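You operate a simulated robot arm through the tools that you are given. There is no shell and no other tool. Be economical: measure what you need, move in short steps, check, and stop when the job is done.

Carry out the task below with a simulated two-armed robot. There is one attempt and no reset: what you move stays moved.

JOB
Bed the 3.35 mm cork pad in pocket 2 and the 3.90 mm felt pad in pocket 5.
Fine: use the slot next to the yellow plate; hands clear, one press of the clamp button after each pad; then shut the air valve.
Where things are to end (x, y in the base frame): cork gripper pad within 0.02 m of [0.67, 0.7]; felt gripper pad within 0.02 m of [0.67, 0.2].

It is judged by the outcome, as a careful person would: the job done as asked, and still so three seconds after it is handed in. It fails if anything else is knocked over, pushed out of place, dropped, spilled or broken.

ROBOT AND FRAMES
Two 7-joint arms with two-finger parallel grippers on one trunk, on a base that drives. Base frame: it is fixed to the floor where the robot stands at the start and does not move with it; the origin is under the middle of the robot, x ahead of it, y to its left, z up. Readings come in m, degrees, newtons and seconds.
The left shoulder is at the start at [0.05, 0.168, 1.057], the right one opposite. With the tool pointing down near the work surface each hand reaches from about 0.22 to 0.66 m from the robot's upright axis, wherever it stands, measured 20 degrees to its own side. Places, roughly: clamp plate [0.7, 0.4, 0.9]; pad bench air valve [0.4, -0.4, 0.7]; slot A of pocket No. 2 [0.7, 0.7, 0.8]; slot A of pocket No. 5 [0.7, 0.2, 0.8]; yellow clamp button [0.4, -0.2, 0.7]. Payload 1.57 kg a hand.
Tool frame (each hand has its own): the origin (TCP) lies between the finger pads and is the grasp point; the fingertips stand 0.03 m ahead of it; z points along the fingers, y is the line along which they close. The gripper opens to 0.08 m. The fingers are 0.017 m wide and 0.012 m thick; the gripper's body (0.04 by 0.082 m) begins 0.08 m behind the TCP.
Orientation is that of the tool frame in the base frame, as a unit quaternion [w, x, y, z]. With the fingers straight down and closing along the base's y, the tool's x points along the base's -x, its y along +y and its z along -z.

CONTROLS
- The arms move only by the tool step_arm. It takes "left_steps", "right_steps" or both (then of equal length, played together; a hand with none holds still); each is a list that holds one entry, the list of rows, each a list of 7 numbers: the shift along the tool's x, y, z in units of 40 mm (1.0 is 40 mm), then the turn, a rotation vector about the tool's x, y, z in units of 6 degrees (1.0 is 6 degrees), then the finger opening in m, from 0 to 0.08. In form: [[[tx, ty, tz, ax, ay, az, grip], ...]]. A call has 1 to 10 rows; each row shifts and turns the commanded pose from where the row before left it, along the tool's axes as they then stand. A call with a number of a shift or a turn outside -1 to 1 is refused whole. A row lasts 0.2 s, in which the tool goes at most 0.05 m and 8.6 degrees; a call with a longer step from one row to the next is refused whole, and so is a gripper value outside its range. A pose out of reach is approached as far as the arm can. The call stops where the force on the tool passes 40 N (or 10 N more than at its start, if that is more) or the arm is blocked; 0.2 s more then pass. Each finger travels about 0.045 m/s and halts on what it meets, pressing with about 32 N; the grip force reading is that of the motor and also rises with nothing between the fingers. The clock runs only during rows and for 0.2 s after the last one: add rows that do not move to give the fingers time. The reply holds the time, the measured pose of the TCP, the force on the tool along the base axes, the opening and the grip force, in the units named above and with some noise, with the torque about the TCP (base axes, N m) and any sound that the robot's microphone picked up.
- Cameras (640 x 400 px; columns grow to the right, rows downward): "scene" is now at [0.1181, -0.018, 1.2529]; the picture's right is [-0.21, -0.98, 0.00], its down [-0.69, 0.15, -0.71] and it looks along [0.69, -0.15, -0.71] (base axes); focal length 214 px, centre (320, 200). "left" rides on the left gripper at [0.072, 0.007, -0.122] in its tool frame; the picture's right is [-0.09, 1.00, 0.00], its down [-0.84, -0.08, -0.54] and it looks along [-0.54, -0.05, 0.84] (tool axes); focal length 238 px, centre (320, 200). "right" rides on the right gripper at [0.072, -0.007, -0.122] in its tool frame; the picture's right is [0.09, 1.00, 0.00], its down [-0.84, 0.08, -0.54] and it looks along [-0.54, 0.05, 0.84] (tool axes); focal length 238 px, centre (320, 200). There is no depth. A picture from a camera that has moved, and an enlarged one, comes with that camera's place and axes in the base frame and with its lens.
- get_image(camera): a new picture of that camera. It takes no simulated time.
- slide_trunk(by): slides the trunk up (or, below 0, down) by that many m; the arms and the scene camera ride with it, the base frame stays. It gives what a move gives, with no picture.
- base_move(legs): drives the robot by 1 to 6 legs, each [ahead, left, turn to the left] in m, m and degrees, along the robot's own axes; the way and the turn of a leg run together, so that a leg with both is an arc; at most 1.5 m and 180 degrees a leg. The arms and the cameras ride along, it lands a little off, and it stops where it bumps. It gives what a move gives.
- turn_head(pan, tilt): turns the head with the scene camera to pan (to the left, within 80 degrees either way) and tilt (down, from -29 to 69), counted from straight ahead of the robot. It gives what a move gives.
- zoom(camera, box): a new picture of the part [left, top, right, bottom] of that camera's present view, enlarged. It takes no simulated time.
- sign_off(): hands the job in; it is judged then, once.

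Work in short steps. Places have to be worked out from the pictures, the camera data and where the tool is seen: move nearer, look again, correct. Check each grasp and each placing, and mend what went wrong. You have 120 turns and 92 pictures in all, those below and enlarged ones among them. Open the grippers and draw the arms clear of the work before you hand the job in, unless the task says otherwise; then end with one line.

The tools are called after "Emit:" as a command line: name --argument value ..., lists and objects as JSON in quotes. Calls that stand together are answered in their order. step_arm: Moves the arms, as the interface text tells. Its arguments: {"type":"object","properties":{"left_steps":{"type":"array"},"right_steps":{"type":"array"}},"required":[]} The other tools are called the same way: slide_trunk (by) slides the trunk up or down; base_move (legs) drives the base; turn_head (pan, tilt) turns the head that bears the scene camera; get_image (camera) takes a picture; zoom (camera, box) takes an enlarged picture of a part of a camera's view; sign_off () hands the job in.

At the start:

```text
t: 0.0
left_tcp_pos: [0.4965, 0.1229, 1.1041]
left_ee_rot: [0.001, -0.002, 1.0, 0.001]
left_wrist_force: [0.2, 0.5, -0.4]
left_wrist_torque: [0.0, 0.07, -0.01]
left_gripper_width: 0.0802
left_finger_force: 0.1
right_tcp_pos: [0.3728, -0.3036, 1.0181]
right_ee_rot: [0.0, 0.0, 1.0, 0.0]
right_wrist_force: [-0.5, -0.1, -0.2]
right_wrist_torque: [0.0, -0.01, -0.05]
right_gripper_width: 0.0799
right_finger_force: 0.1
trunk travel left (down, up): [-0.225, 0.218]
robot x, y, heading: [0.0023, 0.0027, -0.3]
head pan, tilt: [-12.3, 45.1]
```

scene: 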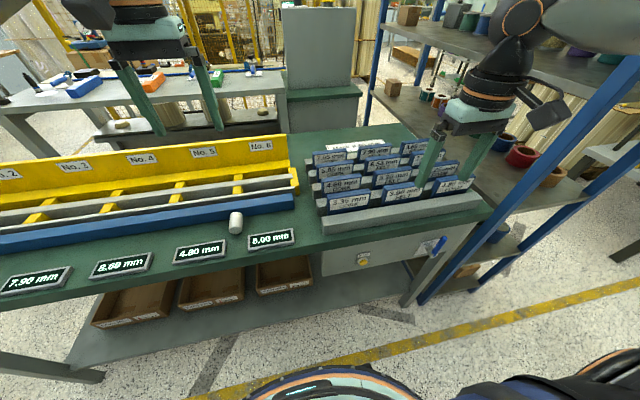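
right: 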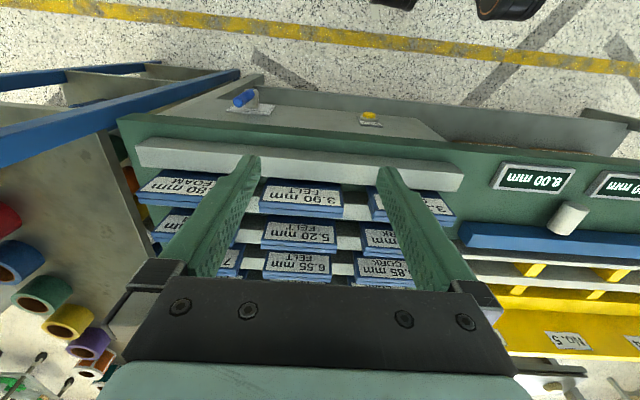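
left: 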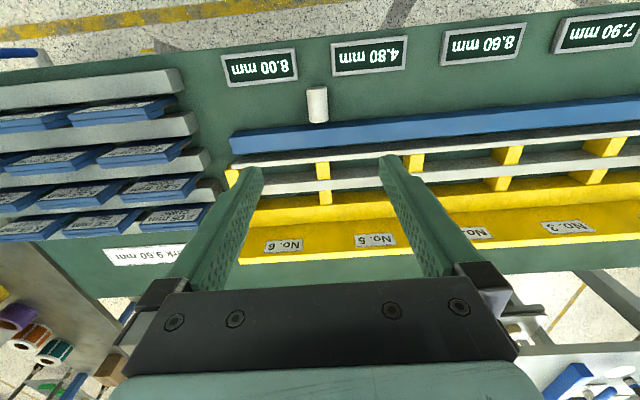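

I'll look closer at the pad rack and the pocket rail first.

Emit:
zoom --camera "scene" --box '[300, 130, 500, 280]'

Emit:
zoom --camera "scene" --box '[0, 120, 310, 300]'

Emit:
zoom --camera "right" --box '[120, 60, 480, 290]'

Emit:
zoom --camera "left" --box '[220, 20, 640, 280]'

```text
2.67 times, centred on (400, 205) of scene
camera zoom: at [0.1181, -0.018, 1.2529], right [-0.21, -0.98, 0.0], down [-0.69, 0.15, -0.71], along [0.69, -0.15, -0.71], focal length 572 px, centre (107, 187)
```

zoom: 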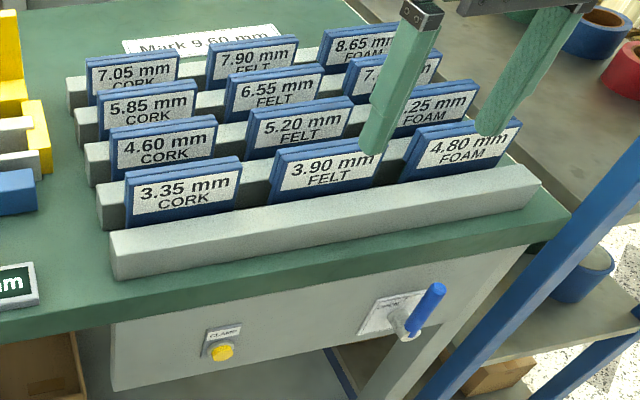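

```text
2.06 times, centred on (155, 210) of scene
camera zoom: at [0.1181, -0.018, 1.2529], right [-0.21, -0.98, 0.0], down [-0.69, 0.15, -0.71], along [0.69, -0.15, -0.71], focal length 443 px, centre (661, 179)
```

zoom: 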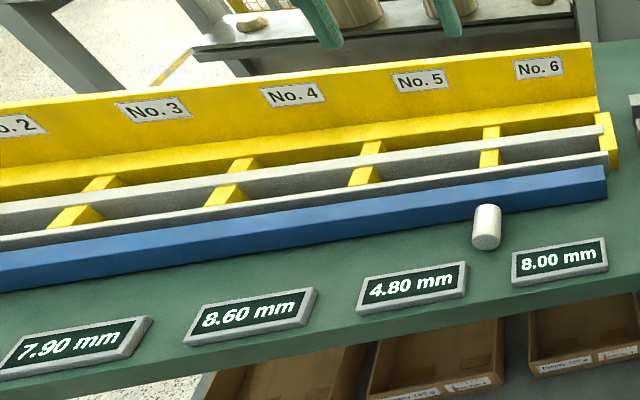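

```text
1.74 times, centred on (300, 175) of right
camera zoom: at [0.3006, -0.3114, 1.141], right [-0.09, 1.0, 0.0], down [0.84, 0.08, 0.54], along [0.54, 0.05, -0.84], focal length 414 px, centre (355, 244)
```

zoom: 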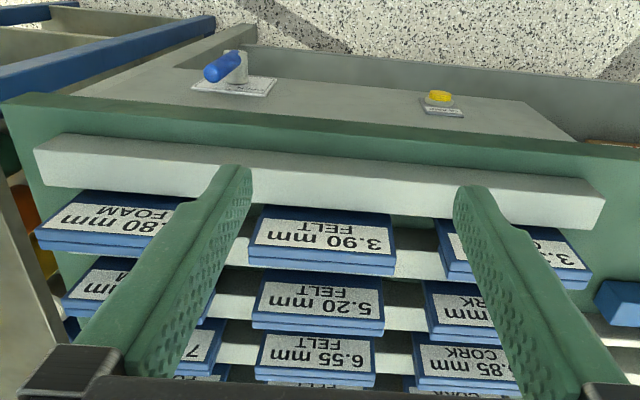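

```text
1.52 times, centred on (430, 150) of left
camera zoom: at [0.4245, 0.1302, 1.2262], right [0.09, 1.0, 0.0], down [0.84, -0.08, 0.54], along [0.54, -0.05, -0.84], focal length 363 px, centre (152, 276)
```

zoom: 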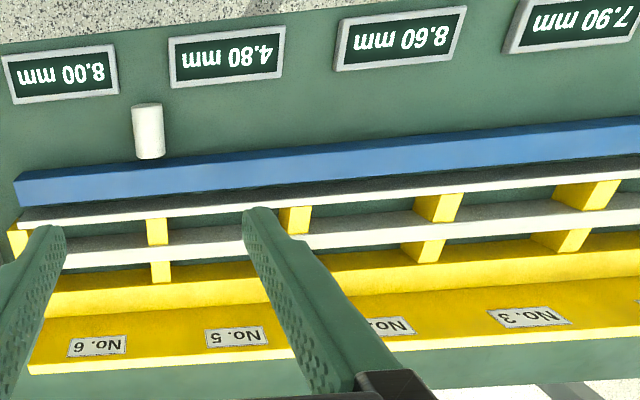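

The pads stand in a rack (wide along y, thin along x); now I view the left half of the rail and the panel.

Emit:
turn_head --pan 40 --tilt 40

Emit:
get_image --camera "scene"

```text
t: 1.2
left_tcp_pos: [0.4961, 0.1239, 1.105]
left_ee_rot: [0.0, -0.001, 1.0, 0.0]
left_wrist_force: [-0.7, 0.6, -0.5]
left_wrist_torque: [0.0, 0.03, -0.01]
left_gripper_width: 0.0799
left_finger_force: 0.0
right_tcp_pos: [0.3731, -0.305, 1.0185]
right_ee_rot: [0.0, 0.0, 1.0, 0.0]
right_wrist_force: [0.2, 0.4, -0.7]
right_wrist_torque: [-0.01, 0.02, -0.03]
right_gripper_width: 0.0798
right_finger_force: 0.0
trunk travel left (down, up): [-0.225, 0.218]
robot x, y, heading: [-0.0034, -0.002, 0.0]
head pan, tilt: [40.0, 40.0]
```

```text
84 pictures are left
camera scene: at [0.1039, 0.0538, 1.2602], right [0.64, -0.77, 0.0], down [-0.49, -0.41, -0.77], along [0.59, 0.49, -0.64], focal length 214 px, centre (320, 200)
```

scene: 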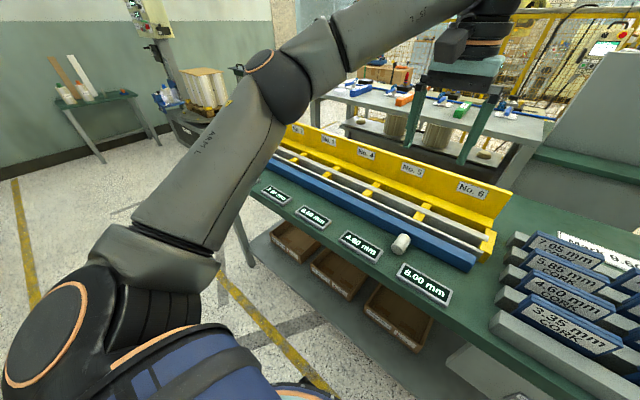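

I turn the head to the rack and take a sharp enlarged view to triangulate with the right wrist camera.

Emit:
turn_head --pan -35 --tilt 45

Emit:
zoom --camera "scene" --box '[150, 110, 450, 300]'

Emit:
zoom --camera "right" --box '[240, 120, 480, 270]'

```text
t: 2.7
left_tcp_pos: [0.4966, 0.1227, 1.1053]
left_ee_rot: [0.0, 0.0, 1.0, 0.0]
left_wrist_force: [-0.2, 0.9, -0.1]
left_wrist_torque: [0.02, -0.02, -0.01]
left_gripper_width: 0.0799
left_finger_force: 0.1
right_tcp_pos: [0.3726, -0.3048, 1.0195]
right_ee_rot: [0.0, 0.0, 1.0, -0.001]
right_wrist_force: [-0.2, -0.4, 0.0]
right_wrist_torque: [0.0, 0.02, 0.01]
right_gripper_width: 0.0801
right_finger_force: 0.1
trunk travel left (down, up): [-0.225, 0.218]
robot x, y, heading: [0.0006, -0.0018, -0.3]
head pan, tilt: [-35.0, 45.0]
```

```text
2.11 times, centred on (300, 205) of scene
camera zoom: at [0.1053, -0.0474, 1.253], right [-0.57, -0.82, 0.0], down [-0.58, 0.41, -0.71], along [0.58, -0.41, -0.71], focal length 452 px, centre (362, 190)
```

zoom: 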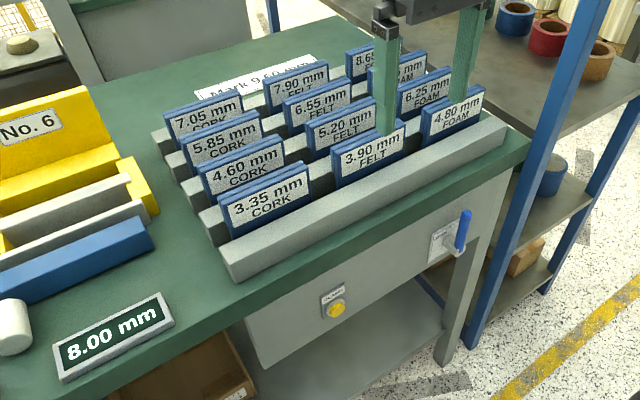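

```text
2.67 times, centred on (360, 195) of right
camera zoom: at [0.3006, -0.3114, 1.141], right [-0.09, 1.0, 0.0], down [0.84, 0.08, 0.54], along [0.54, 0.05, -0.84], focal length 636 px, centre (213, 213)
```

zoom: 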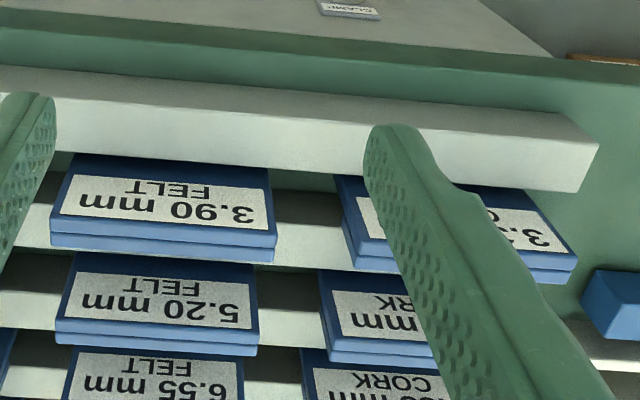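

Top edges triangulate to about x 0.477, z 0.885; cork centred at y≈-0.176, felt at y≈-0.32, thickness ≈ 15 mm. I rotate the right hand 90° so its fingers close along x.

Emit:
step_arm --right_steps '[[[0, 0, 0, 0, 0, 1, 0.08], [0, 0, 0, 0, 0, 1, 0.08], [0, 0, 0, 0, 0, 1, 0.08], [0, 0, 0, 0, 0, 1, 0.08], [0, 0, 0, 0, 0, 1, 0.08], [0, 0, 0, 0, 0, 1, 0.08], [0, 0, 0, 0, 0, 1, 0.08], [0, 0, 0, 0, 0, 1, 0.08]]]'

Emit:
step_arm --right_steps '[[[0, 0, 0, 0, 0, 1, 0.08], [0, 0, 0, 0, 0, 1, 0.08], [0, 0, 0, 0, 0, 1, 0.08], [0, 0, 0, 0, 0, 1, 0.08], [0, 0, 0, 0, 0, 1, 0.08], [0, 0, 0, 0, 0, 1, 0.08], [0, 0, 0, 0, 0, 1, 0.08]]]'

```text
t: 4.5
left_tcp_pos: [0.4959, 0.1242, 1.1053]
left_ee_rot: [0.0, -0.001, 1.0, -0.001]
left_wrist_force: [-0.4, -0.6, 0.4]
left_wrist_torque: [0.01, 0.01, 0.03]
left_gripper_width: 0.0801
left_finger_force: 0.1
right_tcp_pos: [0.373, -0.3038, 1.0182]
right_ee_rot: [0.0, 0.408, 0.913, 0.001]
right_wrist_force: [0.4, 0.0, 0.3]
right_wrist_torque: [-0.01, 0.02, 0.02]
right_gripper_width: 0.0799
right_finger_force: 0.2
trunk travel left (down, up): [-0.225, 0.218]
robot x, y, heading: [0.0008, 0.0027, 0.1]
head pan, tilt: [-35.0, 45.0]
```

```text
t: 6.1
left_tcp_pos: [0.4973, 0.1239, 1.1051]
left_ee_rot: [0.0, -0.001, 1.0, -0.001]
left_wrist_force: [-0.1, -0.7, 0.8]
left_wrist_torque: [0.02, -0.07, -0.02]
left_gripper_width: 0.0803
left_finger_force: 0.0
right_tcp_pos: [0.371, -0.3041, 1.019]
right_ee_rot: [0.0, 0.708, 0.706, 0.0]
right_wrist_force: [0.2, 0.4, -0.6]
right_wrist_torque: [0.03, -0.02, -0.01]
right_gripper_width: 0.0799
right_finger_force: 0.1
trunk travel left (down, up): [-0.225, 0.218]
robot x, y, heading: [-0.0007, -0.0013, -0.1]
head pan, tilt: [-35.0, 45.0]
```

Rotation fine. I move over the cork pad and look from the wrist.

Emit:
step_arm --right_steps '[[[0.8, 0.66, 0, 0, 0, 0, 0.06], [0.8, 0.66, 0, 0, 0, 0, 0.06], [0.8, 0.66, 0, 0, 0, 0, 0.06], [0.8, 0.66, 0, 0, 0, 0, 0.06], [0, 0, 0, 0, 0, 0, 0.05]]]'

Emit:
get_image --camera "right"

Emit:
zoom --camera "scene" --box '[150, 110, 450, 300]'

```text
t: 7.3
left_tcp_pos: [0.4956, 0.1238, 1.1056]
left_ee_rot: [0.001, -0.001, 1.0, 0.001]
left_wrist_force: [0.4, 0.2, 0.4]
left_wrist_torque: [0.04, 0.01, 0.01]
left_gripper_width: 0.0802
left_finger_force: 0.1
right_tcp_pos: [0.4782, -0.1786, 1.021]
right_ee_rot: [0.001, 0.708, 0.706, 0.001]
right_wrist_force: [-0.3, 0.3, 0.0]
right_wrist_torque: [0.0, -0.03, -0.02]
right_gripper_width: 0.0499
right_finger_force: 0.0
trunk travel left (down, up): [-0.225, 0.218]
robot x, y, heading: [-0.0035, -0.0005, -0.0]
head pan, tilt: [-35.0, 45.0]
```

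```text
81 pictures are left
camera right: at [0.4713, -0.1065, 1.1433], right [1.0, 0.09, 0.0], down [0.07, -0.84, 0.54], along [0.05, -0.54, -0.84], focal length 238 px, centre (320, 200)
```

right: 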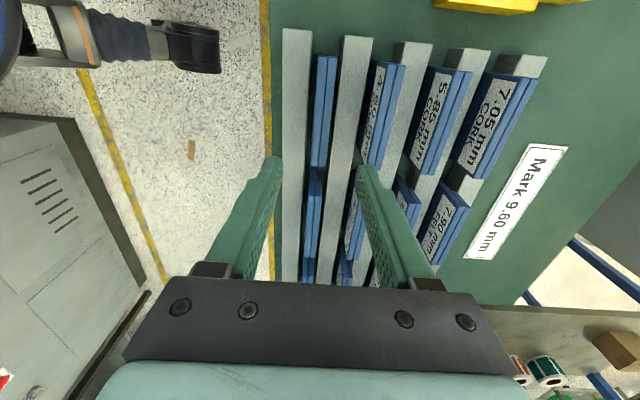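

```text
2.11 times, centred on (300, 205) of scene
camera zoom: at [0.1045, -0.0473, 1.2531], right [-0.57, -0.82, 0.0], down [-0.58, 0.41, -0.71], along [0.58, -0.41, -0.71], focal length 452 px, centre (362, 190)
```

zoom: 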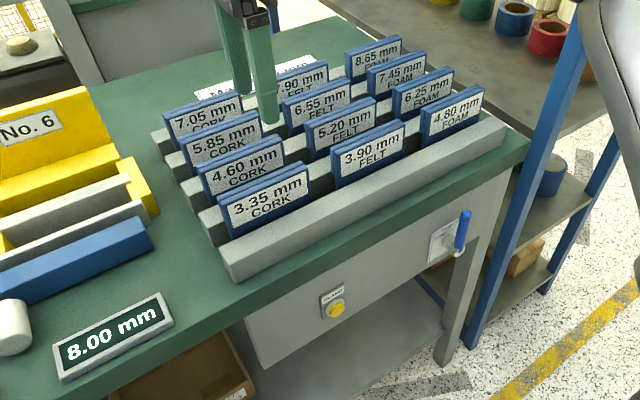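

Seen from above: card x ≈0.472–0.494, y centre ≈-0.170. I centre and descend partway, then look again.

Emit:
step_arm --right_steps '[[[0.2, 0.12, 0.5, 0, 0, 0, 0.05], [0, 0, 0.6, 0, 0, 0, 0.05], [0, 0, 0.6, 0, 0, 0, 0.05], [0, 0, 0, 0, 0, 0, 0.05]]]'

Emit:
get_image --camera "right"

Emit:
zoom --camera "scene" --box '[200, 130, 360, 240]'

```text
t: 8.3
left_tcp_pos: [0.496, 0.1236, 1.1053]
left_ee_rot: [0.0, 0.0, 1.0, -0.001]
left_wrist_force: [-0.2, 1.5, 0.4]
left_wrist_torque: [0.01, -0.02, 0.0]
left_gripper_width: 0.08
left_finger_force: 0.1
right_tcp_pos: [0.4798, -0.1727, 0.9506]
right_ee_rot: [0.0, 0.707, 0.707, 0.0]
right_wrist_force: [-0.3, -0.3, -0.4]
right_wrist_torque: [0.0, -0.02, 0.03]
right_gripper_width: 0.05
right_finger_force: 0.1
right hand out of reach, approached as far as the arm can: row 1
trunk travel left (down, up): [-0.225, 0.218]
robot x, y, heading: [0.0005, -0.0012, -0.1]
head pan, tilt: [-35.0, 45.0]
```

```text
79 pictures are left
camera right: at [0.4726, -0.1017, 1.0729], right [1.0, 0.09, 0.0], down [0.08, -0.84, 0.54], along [0.05, -0.54, -0.84], focal length 238 px, centre (320, 200)
```

right: 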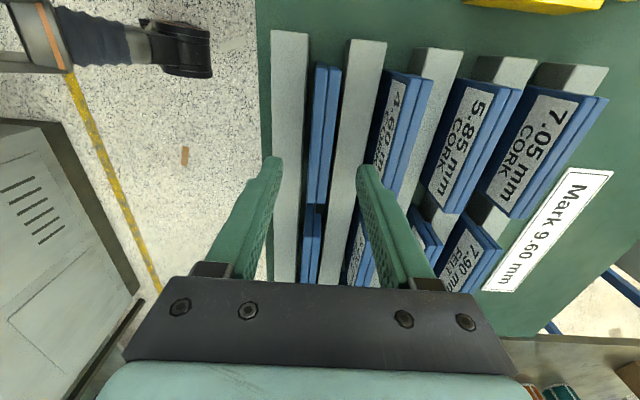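

```text
3.64 times, centred on (280, 185) of scene
camera zoom: at [0.1053, -0.0474, 1.253], right [-0.57, -0.82, 0.0], down [-0.58, 0.41, -0.71], along [0.58, -0.41, -0.71], focal length 780 px, centre (466, 254)
```

zoom: 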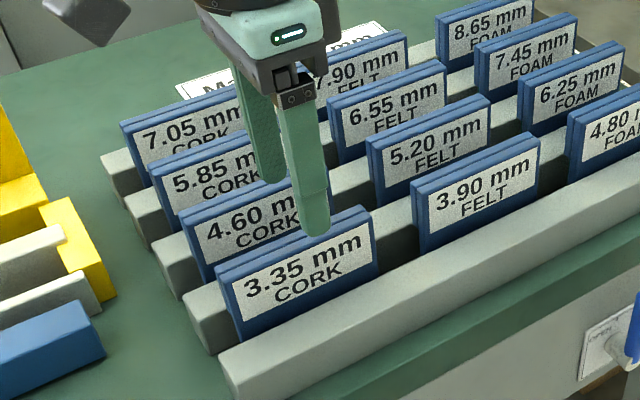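

Card centre x≈0.481, y≈-0.168, top z≈0.89; hand is centred. I descend so the tips come ~40 mm below the top edge, then check.

Emit:
step_arm --right_steps '[[[0.1, 0.02, 0.5, 0, 0, 0, 0.05], [0, 0, 0.5, 0, 0, 0, 0.05], [0, 0, 0.5, 0, 0, 0, 0.05], [0, 0, 0, 0, 0, 0, 0.05]]]'

Emit:
zoom --camera "scene" --box '[200, 130, 360, 240]'

Emit:
get_image --camera "right"

```text
t: 9.3
left_tcp_pos: [0.4965, 0.1243, 1.105]
left_ee_rot: [0.0, 0.0, 1.0, 0.0]
left_wrist_force: [0.2, 0.1, 0.7]
left_wrist_torque: [0.03, 0.02, 0.01]
left_gripper_width: 0.08
left_finger_force: 0.1
right_tcp_pos: [0.4778, -0.1723, 0.8896]
right_ee_rot: [-0.001, 0.707, 0.707, 0.002]
right_wrist_force: [-1.0, 0.0, 0.2]
right_wrist_torque: [-0.01, -0.01, 0.0]
right_gripper_width: 0.0499
right_finger_force: 0.0
right hand out of reach, approached as far as the arm can: row 3
trunk travel left (down, up): [-0.225, 0.218]
robot x, y, heading: [-0.0011, -0.0024, 0.1]
head pan, tilt: [-35.0, 45.0]
```

```text
3.64 times, centred on (280, 185) of scene
camera zoom: at [0.1053, -0.0474, 1.253], right [-0.57, -0.82, 0.0], down [-0.58, 0.41, -0.71], along [0.58, -0.41, -0.71], focal length 780 px, centre (466, 254)
```

zoom: 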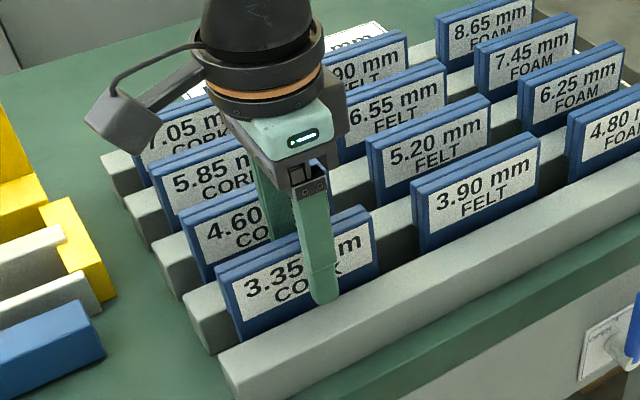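

```text
76 pictures are left
camera right: at [0.4712, -0.099, 1.0128], right [1.0, 0.09, 0.0], down [0.08, -0.84, 0.54], along [0.05, -0.54, -0.84], focal length 238 px, centre (320, 200)
```

right: 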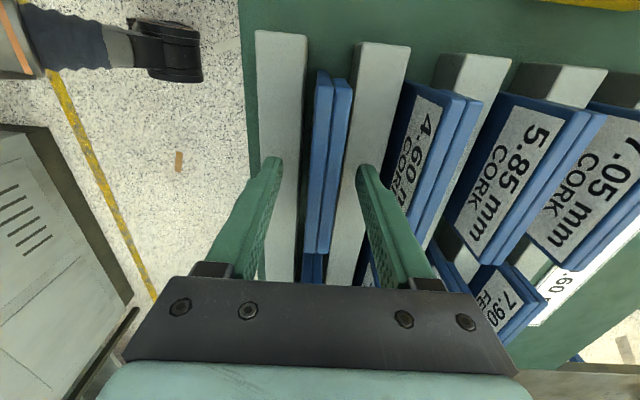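

The fingers straddle the cork card, which sits ~5 mm toward +x of the hand's middle. I correct, drop 10 mm and close.

Emit:
step_arm --right_steps '[[[0.05, 0.12, 0.25, 0, 0, 0, 0.05], [0, 0, 0, 0, 0, 0, 0.05]]]'

Emit:
step_arm --right_steps '[[[0, 0, 0, 0, 0, 0, 0.03], [0, 0, 0, 0, 0, 0, 0.02], [0, 0, 0, 0, 0, 0, 0.0], [0, 0, 0, 0, 0, 0, 0.0], [0, 0, 0, 0, 0, 0, 0.0]]]'

```text
t: 9.9
left_tcp_pos: [0.496, 0.1233, 1.1052]
left_ee_rot: [0.0, -0.001, 1.0, 0.0]
left_wrist_force: [0.7, 0.1, 0.4]
left_wrist_torque: [0.01, 0.06, 0.02]
left_gripper_width: 0.08
left_finger_force: 0.0
right_tcp_pos: [0.4772, -0.1724, 0.8815]
right_ee_rot: [-0.001, 0.707, 0.707, 0.002]
right_wrist_force: [0.2, -0.1, 0.0]
right_wrist_torque: [-0.02, -0.01, 0.01]
right_gripper_width: 0.0499
right_finger_force: 0.1
right hand out of reach, approached as far as the arm can: row 1
trunk travel left (down, up): [-0.225, 0.218]
robot x, y, heading: [0.0015, 0.0019, 0.1]
head pan, tilt: [-35.0, 45.0]
```

```text
t: 11.1
left_tcp_pos: [0.4963, 0.1231, 1.1045]
left_ee_rot: [-0.001, 0.0, 1.0, 0.0]
left_wrist_force: [-0.6, 1.1, -0.1]
left_wrist_torque: [0.02, -0.02, -0.04]
left_gripper_width: 0.08
left_finger_force: 0.1
right_tcp_pos: [0.478, -0.1739, 0.8815]
right_ee_rot: [0.0, 0.707, 0.707, 0.0]
right_wrist_force: [0.0, 0.0, 1.1]
right_wrist_torque: [0.0, 0.02, 0.02]
right_gripper_width: 0.0175
right_finger_force: 31.9
trunk travel left (down, up): [-0.225, 0.218]
robot x, y, heading: [-0.0023, 0.0015, -0.1]
head pan, tilt: [-35.0, 45.0]
```

Gripped, 17.5 mm. I lift straight up.

Emit:
step_arm --right_steps '[[[0, 0, -0.5, 0, 0, 0, 0], [0, 0, -0.8, 0, 0, 0, 0], [0, 0, -0.8, 0, 0, 0, 0], [0, 0, -0.8, 0, 0, 0, 0], [0, 0, -0.5, 0, 0, 0, 0]]]'

Emit:
get_image --camera "scene"

Emit:
get_image --camera "right"

```text
t: 12.3
left_tcp_pos: [0.496, 0.1217, 1.1053]
left_ee_rot: [-0.001, -0.001, 1.0, 0.0]
left_wrist_force: [0.2, -1.2, 0.1]
left_wrist_torque: [-0.05, -0.02, 0.02]
left_gripper_width: 0.0798
left_finger_force: 0.1
right_tcp_pos: [0.4763, -0.1756, 1.0178]
right_ee_rot: [0.0, 0.708, 0.707, 0.0]
right_wrist_force: [-1.0, -1.1, -0.4]
right_wrist_torque: [0.01, 0.0, -0.02]
right_gripper_width: 0.0175
right_finger_force: 32.7
right hand out of reach, approached as far as the arm can: row 5
trunk travel left (down, up): [-0.225, 0.218]
robot x, y, heading: [-0.0023, 0.0008, -0.1]
head pan, tilt: [-35.0, 45.0]
```

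```text
75 pictures are left
camera scene: at [0.1052, -0.0474, 1.253], right [-0.57, -0.82, 0.0], down [-0.58, 0.41, -0.71], along [0.58, -0.41, -0.71], focal length 214 px, centre (320, 200)
```

scene: 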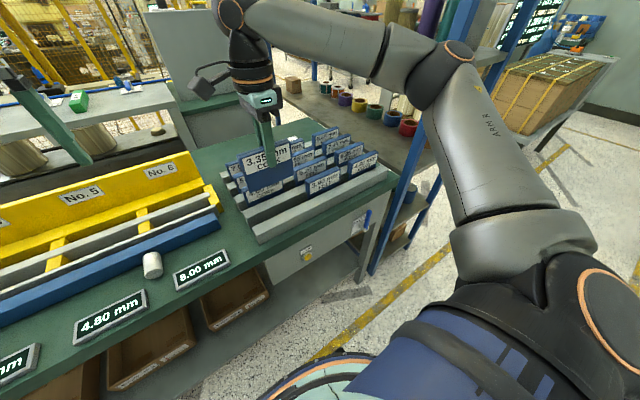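

```text
74 pictures are left
camera right: at [0.4694, -0.1034, 1.1399], right [1.0, 0.09, 0.0], down [0.08, -0.84, 0.54], along [0.05, -0.54, -0.84], focal length 238 px, centre (320, 200)
```

right: 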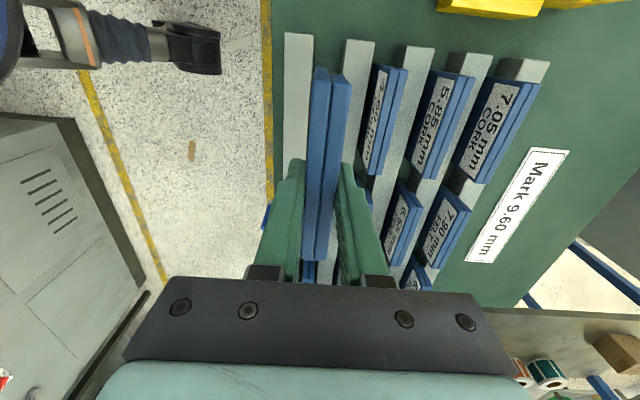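

Lifted cleanly. I zoom to measure the card's height below the fingers.

Emit:
zoom --camera "scene" --box '[200, 90, 360, 210]'

Emit:
get_image --camera "left"

```text
3.33 times, centred on (280, 150) of scene
camera zoom: at [0.1052, -0.0474, 1.253], right [-0.57, -0.82, 0.0], down [-0.58, 0.41, -0.71], along [0.58, -0.41, -0.71], focal length 715 px, centre (453, 367)
```

zoom: 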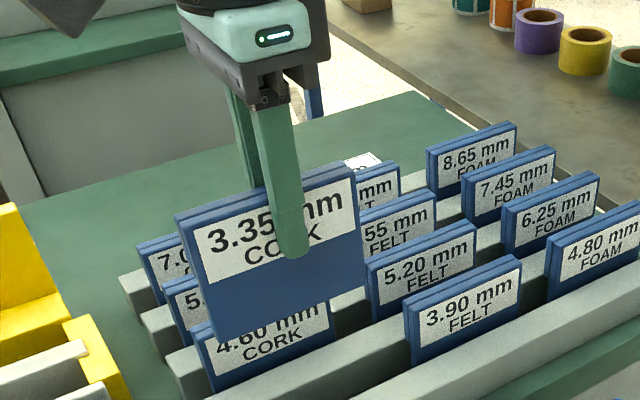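

```text
72 pictures are left
camera left: at [0.4244, 0.1302, 1.2263], right [0.09, 1.0, 0.0], down [0.84, -0.08, 0.54], along [0.54, -0.05, -0.84], focal length 238 px, centre (320, 200)
```

left: 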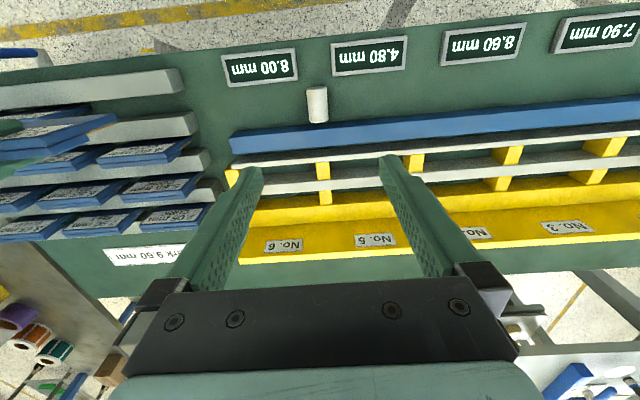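

Card extends ≈77 mm below the TCP. I test the right arm's forward reach in this orientation in free air, since it reported limits.

Emit:
step_arm --right_steps '[[[0, 0.5, 0, 0, 0, 0, 0], [0, 0.5, 0, 0, 0, 0, 0], [0, 0.5, 0, 0, 0, 0, 0], [0, 0, 0, 0, 0, 0, 0]]]'

```text
t: 13.3
left_tcp_pos: [0.4948, 0.1236, 1.1053]
left_ee_rot: [-0.001, -0.001, 1.0, 0.0]
left_wrist_force: [0.2, -0.3, -0.3]
left_wrist_torque: [-0.01, 0.01, 0.02]
left_gripper_width: 0.0799
left_finger_force: 0.0
right_tcp_pos: [0.5063, -0.2034, 1.0084]
right_ee_rot: [0.0, 0.707, 0.707, 0.001]
right_wrist_force: [0.5, -0.3, -0.3]
right_wrist_torque: [-0.01, 0.0, 0.01]
right_gripper_width: 0.0175
right_finger_force: 31.4
right hand out of reach, approached as far as the arm can: row 1, 2, 3
trunk travel left (down, up): [-0.225, 0.218]
robot x, y, heading: [0.0021, 0.0026, -0.0]
head pan, tilt: [-35.0, 45.0]
```

The limit depends on wrist yaw. I test the opposite yaw on the free left hand (mirror of the right with −90°) by turning it in free air.

Emit:
step_arm --left_steps '[[[0, 0, 0, 0, 0, 1, 0.08], [0, 0, 0, 0, 0, 1, 0.08], [0, 0, 0, 0, 0, 1, 0.08], [0, 0, 0, 0, 0, 1, 0.08], [0, 0, 0, 0, 0, 1, 0.08], [0, 0, 0, 0, 0, 1, 0.08], [0, 0, 0, 0, 0, 1, 0.08], [0, 0, 0, 0, 0, 1, 0.08], [0, 0, 0, 0, 0, 1, 0.08], [0, 0, 0, 0, 0, 1, 0.08]]]'

Emit:
step_arm --left_steps '[[[0, 0, 0, 0, 0, 1, 0.08], [0, 0, 0, 0, 0, 1, 0.08], [0, 0, 0, 0, 0, 1, 0.08], [0, 0, 0, 0, 0, 1, 0.08], [0, 0, 0, 0, 0, 1, 0.08], [1, 0, 0, 0, 0, 0, 0.08], [1, 0, 0, 0, 0, 0, 0.08], [0, 0.5, 0, 0, 0, 0, 0.08]]]'

Emit:
step_arm --left_steps '[[[0, 0.8, 0, 0, 0, 0, 0.08], [0, 0.8, 0, 0, 0, 0, 0.08], [0, 0.8, 0, 0, 0, 0, 0.08], [0, 0, 0, 0, 0, 0, 0.08]]]'

```text
t: 15.5
left_tcp_pos: [0.4262, 0.0995, 1.0746]
left_ee_rot: [0.001, 0.498, 0.867, 0.0]
left_wrist_force: [0.8, 0.8, 0.0]
left_wrist_torque: [0.02, -0.05, 0.0]
left_gripper_width: 0.08
left_finger_force: 0.0
left hand out of reach, approached as far as the arm can: row 7, 8, 9, 10
right_tcp_pos: [0.5048, -0.2029, 1.0078]
right_ee_rot: [0.0, 0.707, 0.707, 0.001]
right_wrist_force: [0.7, -0.3, -0.5]
right_wrist_torque: [0.0, 0.0, -0.01]
right_gripper_width: 0.0175
right_finger_force: 31.6
trunk travel left (down, up): [-0.225, 0.218]
robot x, y, heading: [-0.0008, -0.0013, 0.1]
head pan, tilt: [-35.0, 45.0]
```

```text
t: 17.3
left_tcp_pos: [0.2888, 0.116, 1.0316]
left_ee_rot: [0.0, 0.706, 0.708, 0.0]
left_wrist_force: [0.0, 0.3, -0.4]
left_wrist_torque: [0.01, 0.02, 0.01]
left_gripper_width: 0.0801
left_finger_force: 0.1
left hand out of reach, approached as far as the arm can: row 1, 2, 3, 4, 5, 6, 7, 8
right_tcp_pos: [0.5058, -0.2007, 1.0065]
right_ee_rot: [0.001, 0.707, 0.707, 0.002]
right_wrist_force: [0.8, 0.8, -1.4]
right_wrist_torque: [0.0, -0.01, -0.02]
right_gripper_width: 0.0175
right_finger_force: 32.3
trunk travel left (down, up): [-0.225, 0.218]
robot x, y, heading: [0.0016, 0.0056, -0.1]
head pan, tilt: [-35.0, 45.0]
```

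```text
t: 18.3
left_tcp_pos: [0.3028, 0.0927, 1.0225]
left_ee_rot: [0.0, 0.706, 0.708, 0.0]
left_wrist_force: [0.0, 0.0, -0.2]
left_wrist_torque: [-0.02, 0.0, 0.01]
left_gripper_width: 0.0799
left_finger_force: 0.0
left hand out of reach, approached as far as the arm can: row 1, 2, 3
right_tcp_pos: [0.5054, -0.2019, 1.0067]
right_ee_rot: [0.0, 0.708, 0.706, 0.002]
right_wrist_force: [-0.9, 0.0, -0.8]
right_wrist_torque: [0.0, 0.0, -0.01]
right_gripper_width: 0.0174
right_finger_force: 31.9
trunk travel left (down, up): [-0.225, 0.218]
robot x, y, heading: [-0.0051, -0.0017, -0.3]
head pan, tilt: [-35.0, 45.0]
```

The opposite yaw is far worse, so I keep the right hand's present one. I turn the left hand back and probe the right hand's boundary toward (+x, −y) in free air.

Emit:
step_arm --left_steps '[[[0, 0, 0, 0, 0, -1, 0.08], [0, 0, 0, 0, 0, -1, 0.08], [0, 0, 0, 0, 0, -1, 0.08], [0, 0, 0, 0, 0, -1, 0.08], [0, 0, 0, 0, 0, -1, 0.08], [0, 0, 0, 0, 0, -1, 0.08], [0, 0, 0, 0, 0, -1, 0.08], [0, 0, 0, 0, 0, -1, 0.08], [0, 0, 0, 0, 0, -1, 0.08], [0, 0, 0, 0, 0, -1, 0.08]]]' --right_steps '[[[-0.5, 0.5, 0, 0, 0, 0, 0], [-0.5, 0.5, 0, 0, 0, 0, 0], [-0.5, 0.5, 0, 0, 0, 0, 0], [0, 0, 0, 0, 0, 0, 0], [0, 0, 0, 0, 0, 0, 0], [0, 0, 0, 0, 0, 0, 0], [0, 0, 0, 0, 0, 0, 0], [0, 0, 0, 0, 0, 0, 0], [0, 0, 0, 0, 0, 0, 0], [0, 0, 0, 0, 0, 0, 0]]]'

Emit:
turn_head --pan 0 --tilt 69

Emit:
get_image --camera "scene"

```text
t: 20.5
left_tcp_pos: [0.3043, 0.0929, 1.0216]
left_ee_rot: [-0.001, 0.257, 0.966, 0.0]
left_wrist_force: [0.6, -0.5, 0.3]
left_wrist_torque: [-0.02, 0.0, 0.01]
left_gripper_width: 0.08
left_finger_force: 0.0
right_tcp_pos: [0.5453, -0.2718, 1.0051]
right_ee_rot: [0.001, 0.707, 0.707, 0.001]
right_wrist_force: [0.0, 0.1, -0.7]
right_wrist_torque: [0.01, 0.0, 0.02]
right_gripper_width: 0.0174
right_finger_force: 31.7
right hand out of reach, approached as far as the arm can: row 1, 2, 3
trunk travel left (down, up): [-0.225, 0.218]
robot x, y, heading: [0.0005, 0.004, -0.0]
head pan, tilt: [-35.0, 45.0]
```

```text
t: 21.5
left_tcp_pos: [0.3039, 0.0932, 1.0214]
left_ee_rot: [0.0, 0.259, 0.966, -0.001]
left_wrist_force: [-0.6, -0.3, -0.9]
left_wrist_torque: [0.0, 0.02, 0.02]
left_gripper_width: 0.0801
left_finger_force: 0.1
right_tcp_pos: [0.5463, -0.271, 1.0046]
right_ee_rot: [0.0, 0.707, 0.707, 0.001]
right_wrist_force: [0.0, 0.3, 0.7]
right_wrist_torque: [-0.04, 0.01, -0.02]
right_gripper_width: 0.0176
right_finger_force: 32.4
trunk travel left (down, up): [-0.225, 0.218]
robot x, y, heading: [0.0022, -0.0002, -0.2]
head pan, tilt: [0.0, 68.8]
```

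```text
71 pictures are left
camera scene: at [0.0947, -0.0009, 1.2241], right [0.0, -1.0, 0.0], down [-0.93, 0.0, -0.36], along [0.36, 0.0, -0.93], focal length 214 px, centre (320, 200)
```

scene: 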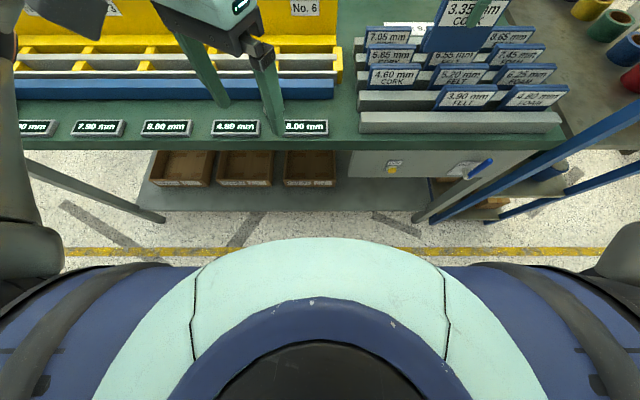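

Reach at this yaw grows toward the right: (0.546, −0.271) works. Plan: base at about (0.09, 0.98) for pocket 2, using the trunk for height. Raise trunk, then drive left.

Emit:
slide_trunk --by 0.1

Emit:
turn_head --pan 60 --tilt 45

Emit:
get_image --camera "scene"

```text
t: 22.8
left_tcp_pos: [0.304, 0.0918, 1.1212]
left_ee_rot: [0.0, 0.258, 0.966, 0.0]
left_wrist_force: [0.0, -0.8, -0.1]
left_wrist_torque: [-0.02, -0.01, -0.01]
left_gripper_width: 0.0801
left_finger_force: 0.0
right_tcp_pos: [0.546, -0.2724, 1.1049]
right_ee_rot: [0.001, 0.707, 0.707, 0.001]
right_wrist_force: [0.2, 0.5, -1.1]
right_wrist_torque: [0.01, 0.0, 0.0]
right_gripper_width: 0.0173
right_finger_force: 31.9
trunk travel left (down, up): [-0.325, 0.118]
robot x, y, heading: [-0.0016, 0.0007, 0.1]
head pan, tilt: [0.0, 68.8]
```

```text
t: 24.1
left_tcp_pos: [0.3044, 0.0917, 1.1217]
left_ee_rot: [0.001, 0.258, 0.966, 0.0]
left_wrist_force: [0.2, -0.5, 0.0]
left_wrist_torque: [0.02, 0.02, 0.0]
left_gripper_width: 0.0802
left_finger_force: 0.0
right_tcp_pos: [0.5468, -0.2723, 1.1037]
right_ee_rot: [0.001, 0.707, 0.707, 0.0]
right_wrist_force: [-0.3, 0.7, -1.5]
right_wrist_torque: [0.03, -0.01, -0.01]
right_gripper_width: 0.0174
right_finger_force: 32.0
trunk travel left (down, up): [-0.325, 0.118]
robot x, y, heading: [0.0003, 0.0002, 0.2]
head pan, tilt: [60.0, 45.0]
```

```text
70 pictures are left
camera scene: at [0.0795, 0.0696, 1.3529], right [0.87, -0.5, 0.0], down [-0.35, -0.61, -0.71], along [0.35, 0.61, -0.71], focal length 214 px, centre (320, 200)
```

scene: 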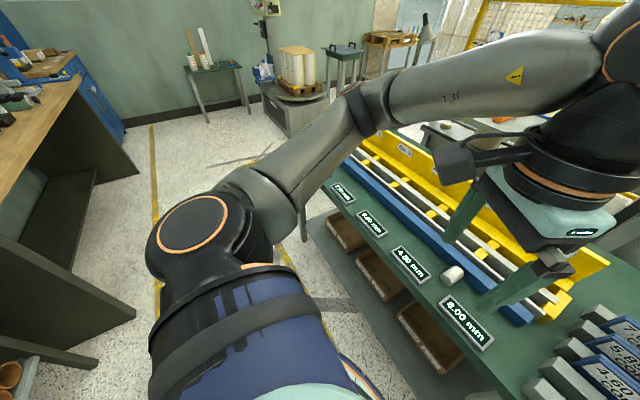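

Floor to the left is clear. Drive left 0.97 m in two legs.

Emit:
base_move --legs '[[0, 0.5, 0], [0, 0.47, 0]]'

Emit:
turn_head --pan -20 --tilt 50

Emit:
get_image --camera "scene"

Emit:
get_image --camera "right"

```text
t: 33.4
left_tcp_pos: [0.3063, 1.0733, 1.122]
left_ee_rot: [0.001, 0.257, 0.966, 0.0]
left_wrist_force: [0.1, -0.1, -0.8]
left_wrist_torque: [-0.05, 0.03, 0.0]
left_gripper_width: 0.0801
left_finger_force: 0.1
right_tcp_pos: [0.5495, 0.7099, 1.105]
right_ee_rot: [0.001, 0.707, 0.707, 0.001]
right_wrist_force: [-0.4, -0.8, -1.1]
right_wrist_torque: [-0.05, 0.02, 0.03]
right_gripper_width: 0.0173
right_finger_force: 32.3
trunk travel left (down, up): [-0.325, 0.118]
robot x, y, heading: [-0.0001, 0.9786, -0.3]
head pan, tilt: [60.0, 45.0]
```

```text
t: 34.9
left_tcp_pos: [0.3067, 1.0731, 1.1226]
left_ee_rot: [0.0, 0.257, 0.967, 0.0]
left_wrist_force: [0.3, -0.3, 0.1]
left_wrist_torque: [0.0, -0.01, 0.03]
left_gripper_width: 0.0801
left_finger_force: 0.1
right_tcp_pos: [0.5486, 0.7099, 1.1045]
right_ee_rot: [0.0, 0.707, 0.708, 0.001]
right_wrist_force: [0.6, -0.1, -0.6]
right_wrist_torque: [-0.01, -0.01, -0.03]
right_gripper_width: 0.0179
right_finger_force: 31.9
trunk travel left (down, up): [-0.325, 0.118]
robot x, y, heading: [0.0047, 0.9809, 0.1]
head pan, tilt: [-20.0, 50.0]
```

```text
69 pictures are left
camera scene: at [0.1133, 0.9538, 1.346], right [-0.34, -0.94, 0.0], down [-0.72, 0.26, -0.64], along [0.6, -0.22, -0.77], focal length 214 px, centre (320, 200)
```

scene: 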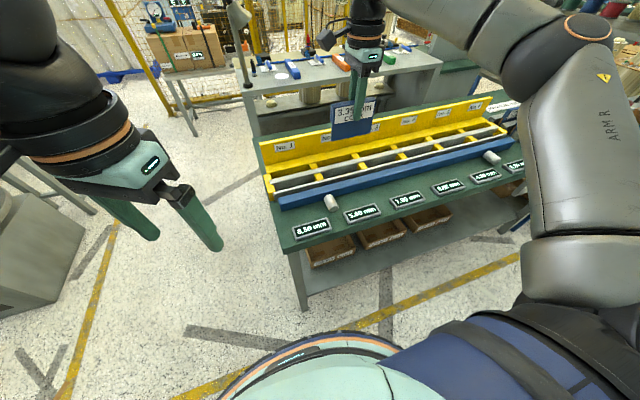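

```text
68 pictures are left
camera right: at [0.5418, 0.7815, 1.2271], right [1.0, 0.09, 0.0], down [0.08, -0.84, 0.54], along [0.05, -0.54, -0.84], focal length 238 px, centre (320, 200)
```

right: 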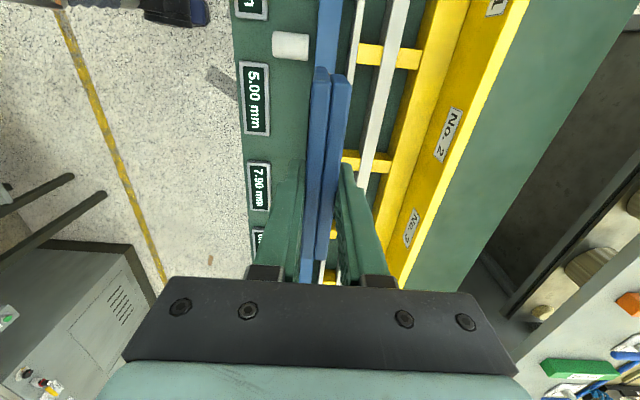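

Zoom at the pocket area from both cameras to measure the slot.

Emit:
zoom --camera "scene" --box '[250, 100, 430, 215]'

Emit:
zoom --camera "right" --box '[220, 0, 540, 200]'

```text
3.48 times, centred on (340, 158) of scene
camera zoom: at [0.1133, 0.9538, 1.346], right [-0.34, -0.94, 0.0], down [-0.72, 0.26, -0.64], along [0.6, -0.22, -0.77], focal length 746 px, centre (250, 348)
```

zoom: 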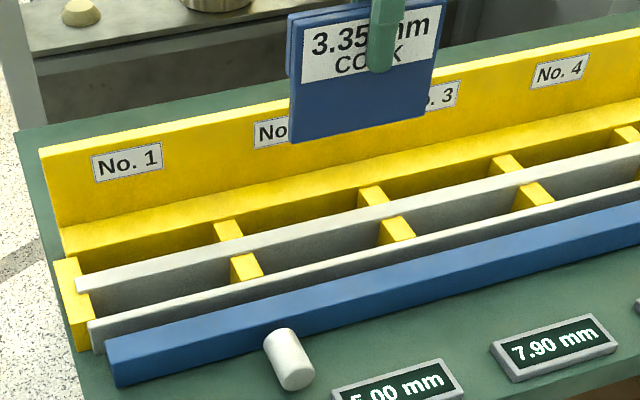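

```text
2.00 times, centred on (380, 100) of right
camera zoom: at [0.5418, 0.7815, 1.2271], right [1.0, 0.09, 0.0], down [0.08, -0.84, 0.54], along [0.05, -0.54, -0.84], focal length 477 px, centre (200, 400)
```

zoom: 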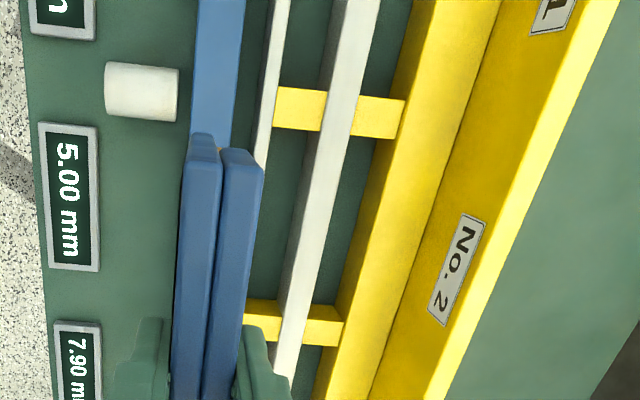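

Slot next to the yellow plate (between yellow ledge and the middle grey plate) is at x≈0.66, about 30 mm wide; pocket 2 between the dividers centred near y≈0.70. Advance the base 0.10 m at height.

Emit:
base_move --legs '[[0.1, 0, 0]]'

Emit:
get_image --camera "right"

Emit:
zoom --camera "scene" --box '[220, 90, 440, 230]'

```text
t: 36.0
left_tcp_pos: [0.4066, 1.0735, 1.1208]
left_ee_rot: [-0.001, 0.259, 0.966, 0.0]
left_wrist_force: [0.6, -0.1, -0.4]
left_wrist_torque: [-0.04, 0.03, 0.0]
left_gripper_width: 0.0799
left_finger_force: 0.0
right_tcp_pos: [0.6503, 0.7099, 1.1053]
right_ee_rot: [-0.001, 0.707, 0.707, 0.0]
right_wrist_force: [0.5, 0.4, -0.9]
right_wrist_torque: [-0.02, 0.07, -0.02]
right_gripper_width: 0.0176
right_finger_force: 32.5
trunk travel left (down, up): [-0.325, 0.118]
robot x, y, heading: [0.1026, 0.9791, -0.0]
head pan, tilt: [-20.0, 50.0]
```

```text
65 pictures are left
camera right: at [0.6437, 0.7815, 1.2267], right [1.0, 0.09, 0.0], down [0.08, -0.84, 0.54], along [0.05, -0.54, -0.84], focal length 238 px, centre (320, 200)
```

right: 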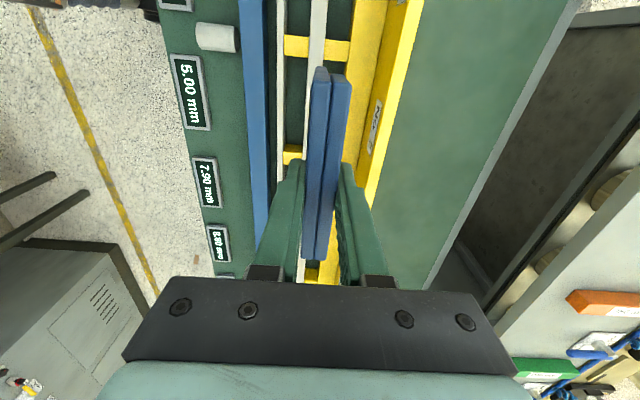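

```text
2.86 times, centred on (330, 160) of scene
camera zoom: at [0.2154, 0.9538, 1.3459], right [-0.34, -0.94, 0.0], down [-0.72, 0.26, -0.64], along [0.6, -0.22, -0.77], focal length 613 px, centre (291, 314)
```

zoom: 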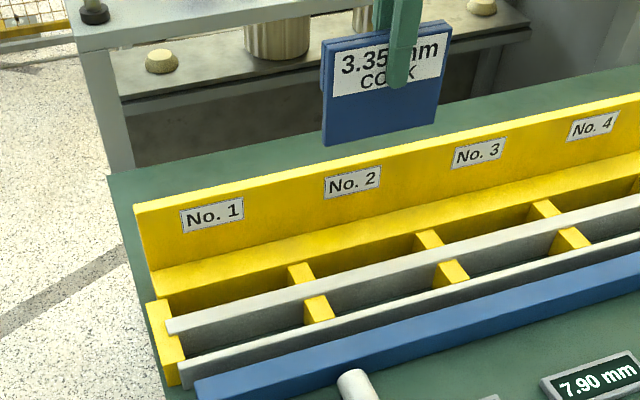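

Enlarge the right-hand view to triangulate with the earlier one.

Emit:
zoom --camera "right" --box '[240, 0, 440, 125]'

```text
3.20 times, centred on (340, 62) of right
camera zoom: at [0.6437, 0.7815, 1.2267], right [1.0, 0.09, 0.0], down [0.08, -0.84, 0.54], along [0.05, -0.54, -0.84], focal length 763 px, centre (256, 640)
```

zoom: 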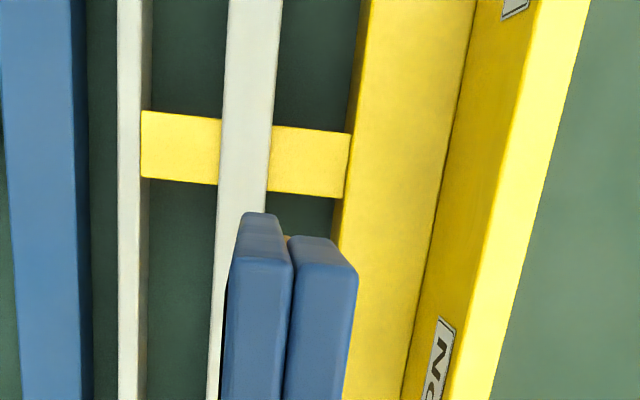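

Triangulation: slot spans x 0.649–0.682 (rail top z≈0.84), pocket 2 spans y 0.639–0.768. I go to TCP (0.6655, 0.700) at height.

Emit:
step_arm --right_steps '[[[-0.25, 0.38, 0, 0, 0, 0, 0], [0, 0, 0, 0, 0, 0, 0]]]'

```text
t: 36.6
left_tcp_pos: [0.408, 1.0736, 1.1226]
left_ee_rot: [0.001, 0.257, 0.966, 0.0]
left_wrist_force: [0.5, 0.2, 1.5]
left_wrist_torque: [0.05, 0.05, -0.02]
left_gripper_width: 0.0799
left_finger_force: 0.1
right_tcp_pos: [0.656, 0.6973, 1.1032]
right_ee_rot: [0.001, 0.707, 0.708, 0.002]
right_wrist_force: [0.8, 0.2, -0.8]
right_wrist_torque: [-0.02, 0.01, -0.02]
right_gripper_width: 0.0173
right_finger_force: 31.3
right hand out of reach, approached as far as the arm can: row 1
trunk travel left (down, up): [-0.325, 0.118]
robot x, y, heading: [0.1056, 0.9819, 0.2]
head pan, tilt: [-20.0, 50.0]
```

Short by ~10 mm; I drive ahead 0.02 and then trim.

Emit:
base_move --legs '[[0.025, 0, 0]]'

```text
t: 37.5
left_tcp_pos: [0.4321, 1.073, 1.1209]
left_ee_rot: [0.001, 0.258, 0.966, -0.001]
left_wrist_force: [0.3, -0.1, -0.1]
left_wrist_torque: [0.0, 0.06, -0.01]
left_gripper_width: 0.0802
left_finger_force: 0.0
right_tcp_pos: [0.6807, 0.6957, 1.1012]
right_ee_rot: [0.0, 0.707, 0.708, 0.002]
right_wrist_force: [0.0, -0.3, -0.9]
right_wrist_torque: [0.01, 0.03, 0.0]
right_gripper_width: 0.0173
right_finger_force: 32.2
trunk travel left (down, up): [-0.325, 0.118]
robot x, y, heading: [0.1288, 0.9821, 0.1]
head pan, tilt: [-20.0, 50.0]
```

Trim back, lower the trunk so the card bottom is just above the rail top, then look.

Emit:
step_arm --right_steps '[[[0.1, -0.38, 0, 0, 0, 0, 0], [0, 0, 0, 0, 0, 0, 0]]]'

Emit:
slide_trunk --by -0.155

Emit:
get_image --camera "right"

Emit:
zoom --camera "scene" --box '[220, 90, 440, 230]'

```text
t: 38.0
left_tcp_pos: [0.4331, 1.0733, 1.1224]
left_ee_rot: [0.0, 0.257, 0.966, 0.0]
left_wrist_force: [-0.5, 0.2, 0.0]
left_wrist_torque: [0.0, -0.01, 0.05]
left_gripper_width: 0.08
left_finger_force: 0.1
right_tcp_pos: [0.6653, 0.7, 1.1019]
right_ee_rot: [0.001, 0.706, 0.708, 0.001]
right_wrist_force: [0.5, 0.5, -0.6]
right_wrist_torque: [-0.02, -0.01, -0.03]
right_gripper_width: 0.0175
right_finger_force: 31.9
trunk travel left (down, up): [-0.325, 0.118]
robot x, y, heading: [0.1236, 0.9784, 0.0]
head pan, tilt: [-20.0, 50.0]
```

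```text
t: 39.8
left_tcp_pos: [0.432, 1.0733, 0.967]
left_ee_rot: [0.0, 0.258, 0.966, 0.0]
left_wrist_force: [-0.2, 0.1, -0.4]
left_wrist_torque: [-0.01, -0.02, 0.0]
left_gripper_width: 0.0803
left_finger_force: 0.0
right_tcp_pos: [0.6651, 0.6997, 0.9489]
right_ee_rot: [0.001, 0.706, 0.708, 0.002]
right_wrist_force: [0.8, 0.3, -0.9]
right_wrist_torque: [-0.03, 0.01, 0.02]
right_gripper_width: 0.0175
right_finger_force: 32.2
trunk travel left (down, up): [-0.17, 0.273]
robot x, y, heading: [0.1307, 0.9788, 0.1]
head pan, tilt: [-20.0, 50.0]
```

```text
62 pictures are left
camera right: at [0.6582, 0.7718, 1.0702], right [1.0, 0.09, 0.0], down [0.08, -0.84, 0.54], along [0.05, -0.54, -0.84], focal length 238 px, centre (320, 200)
```

right: 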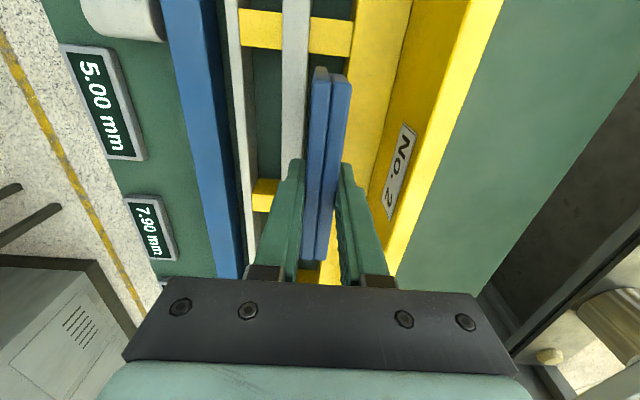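

```text
2.86 times, centred on (330, 160) of scene
camera zoom: at [0.2391, 0.9538, 1.1911], right [-0.34, -0.94, 0.0], down [-0.72, 0.26, -0.64], along [0.6, -0.22, -0.77], focal length 613 px, centre (291, 314)
```

zoom: 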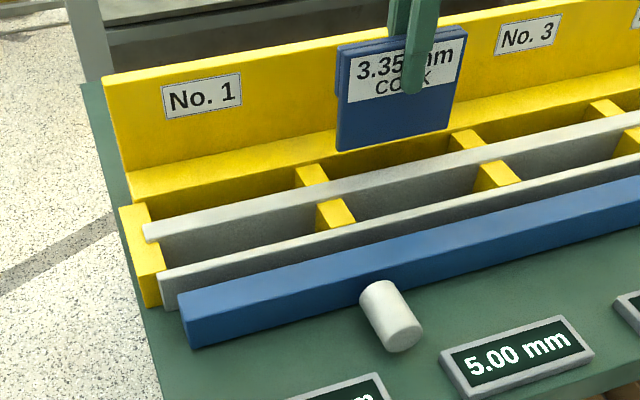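

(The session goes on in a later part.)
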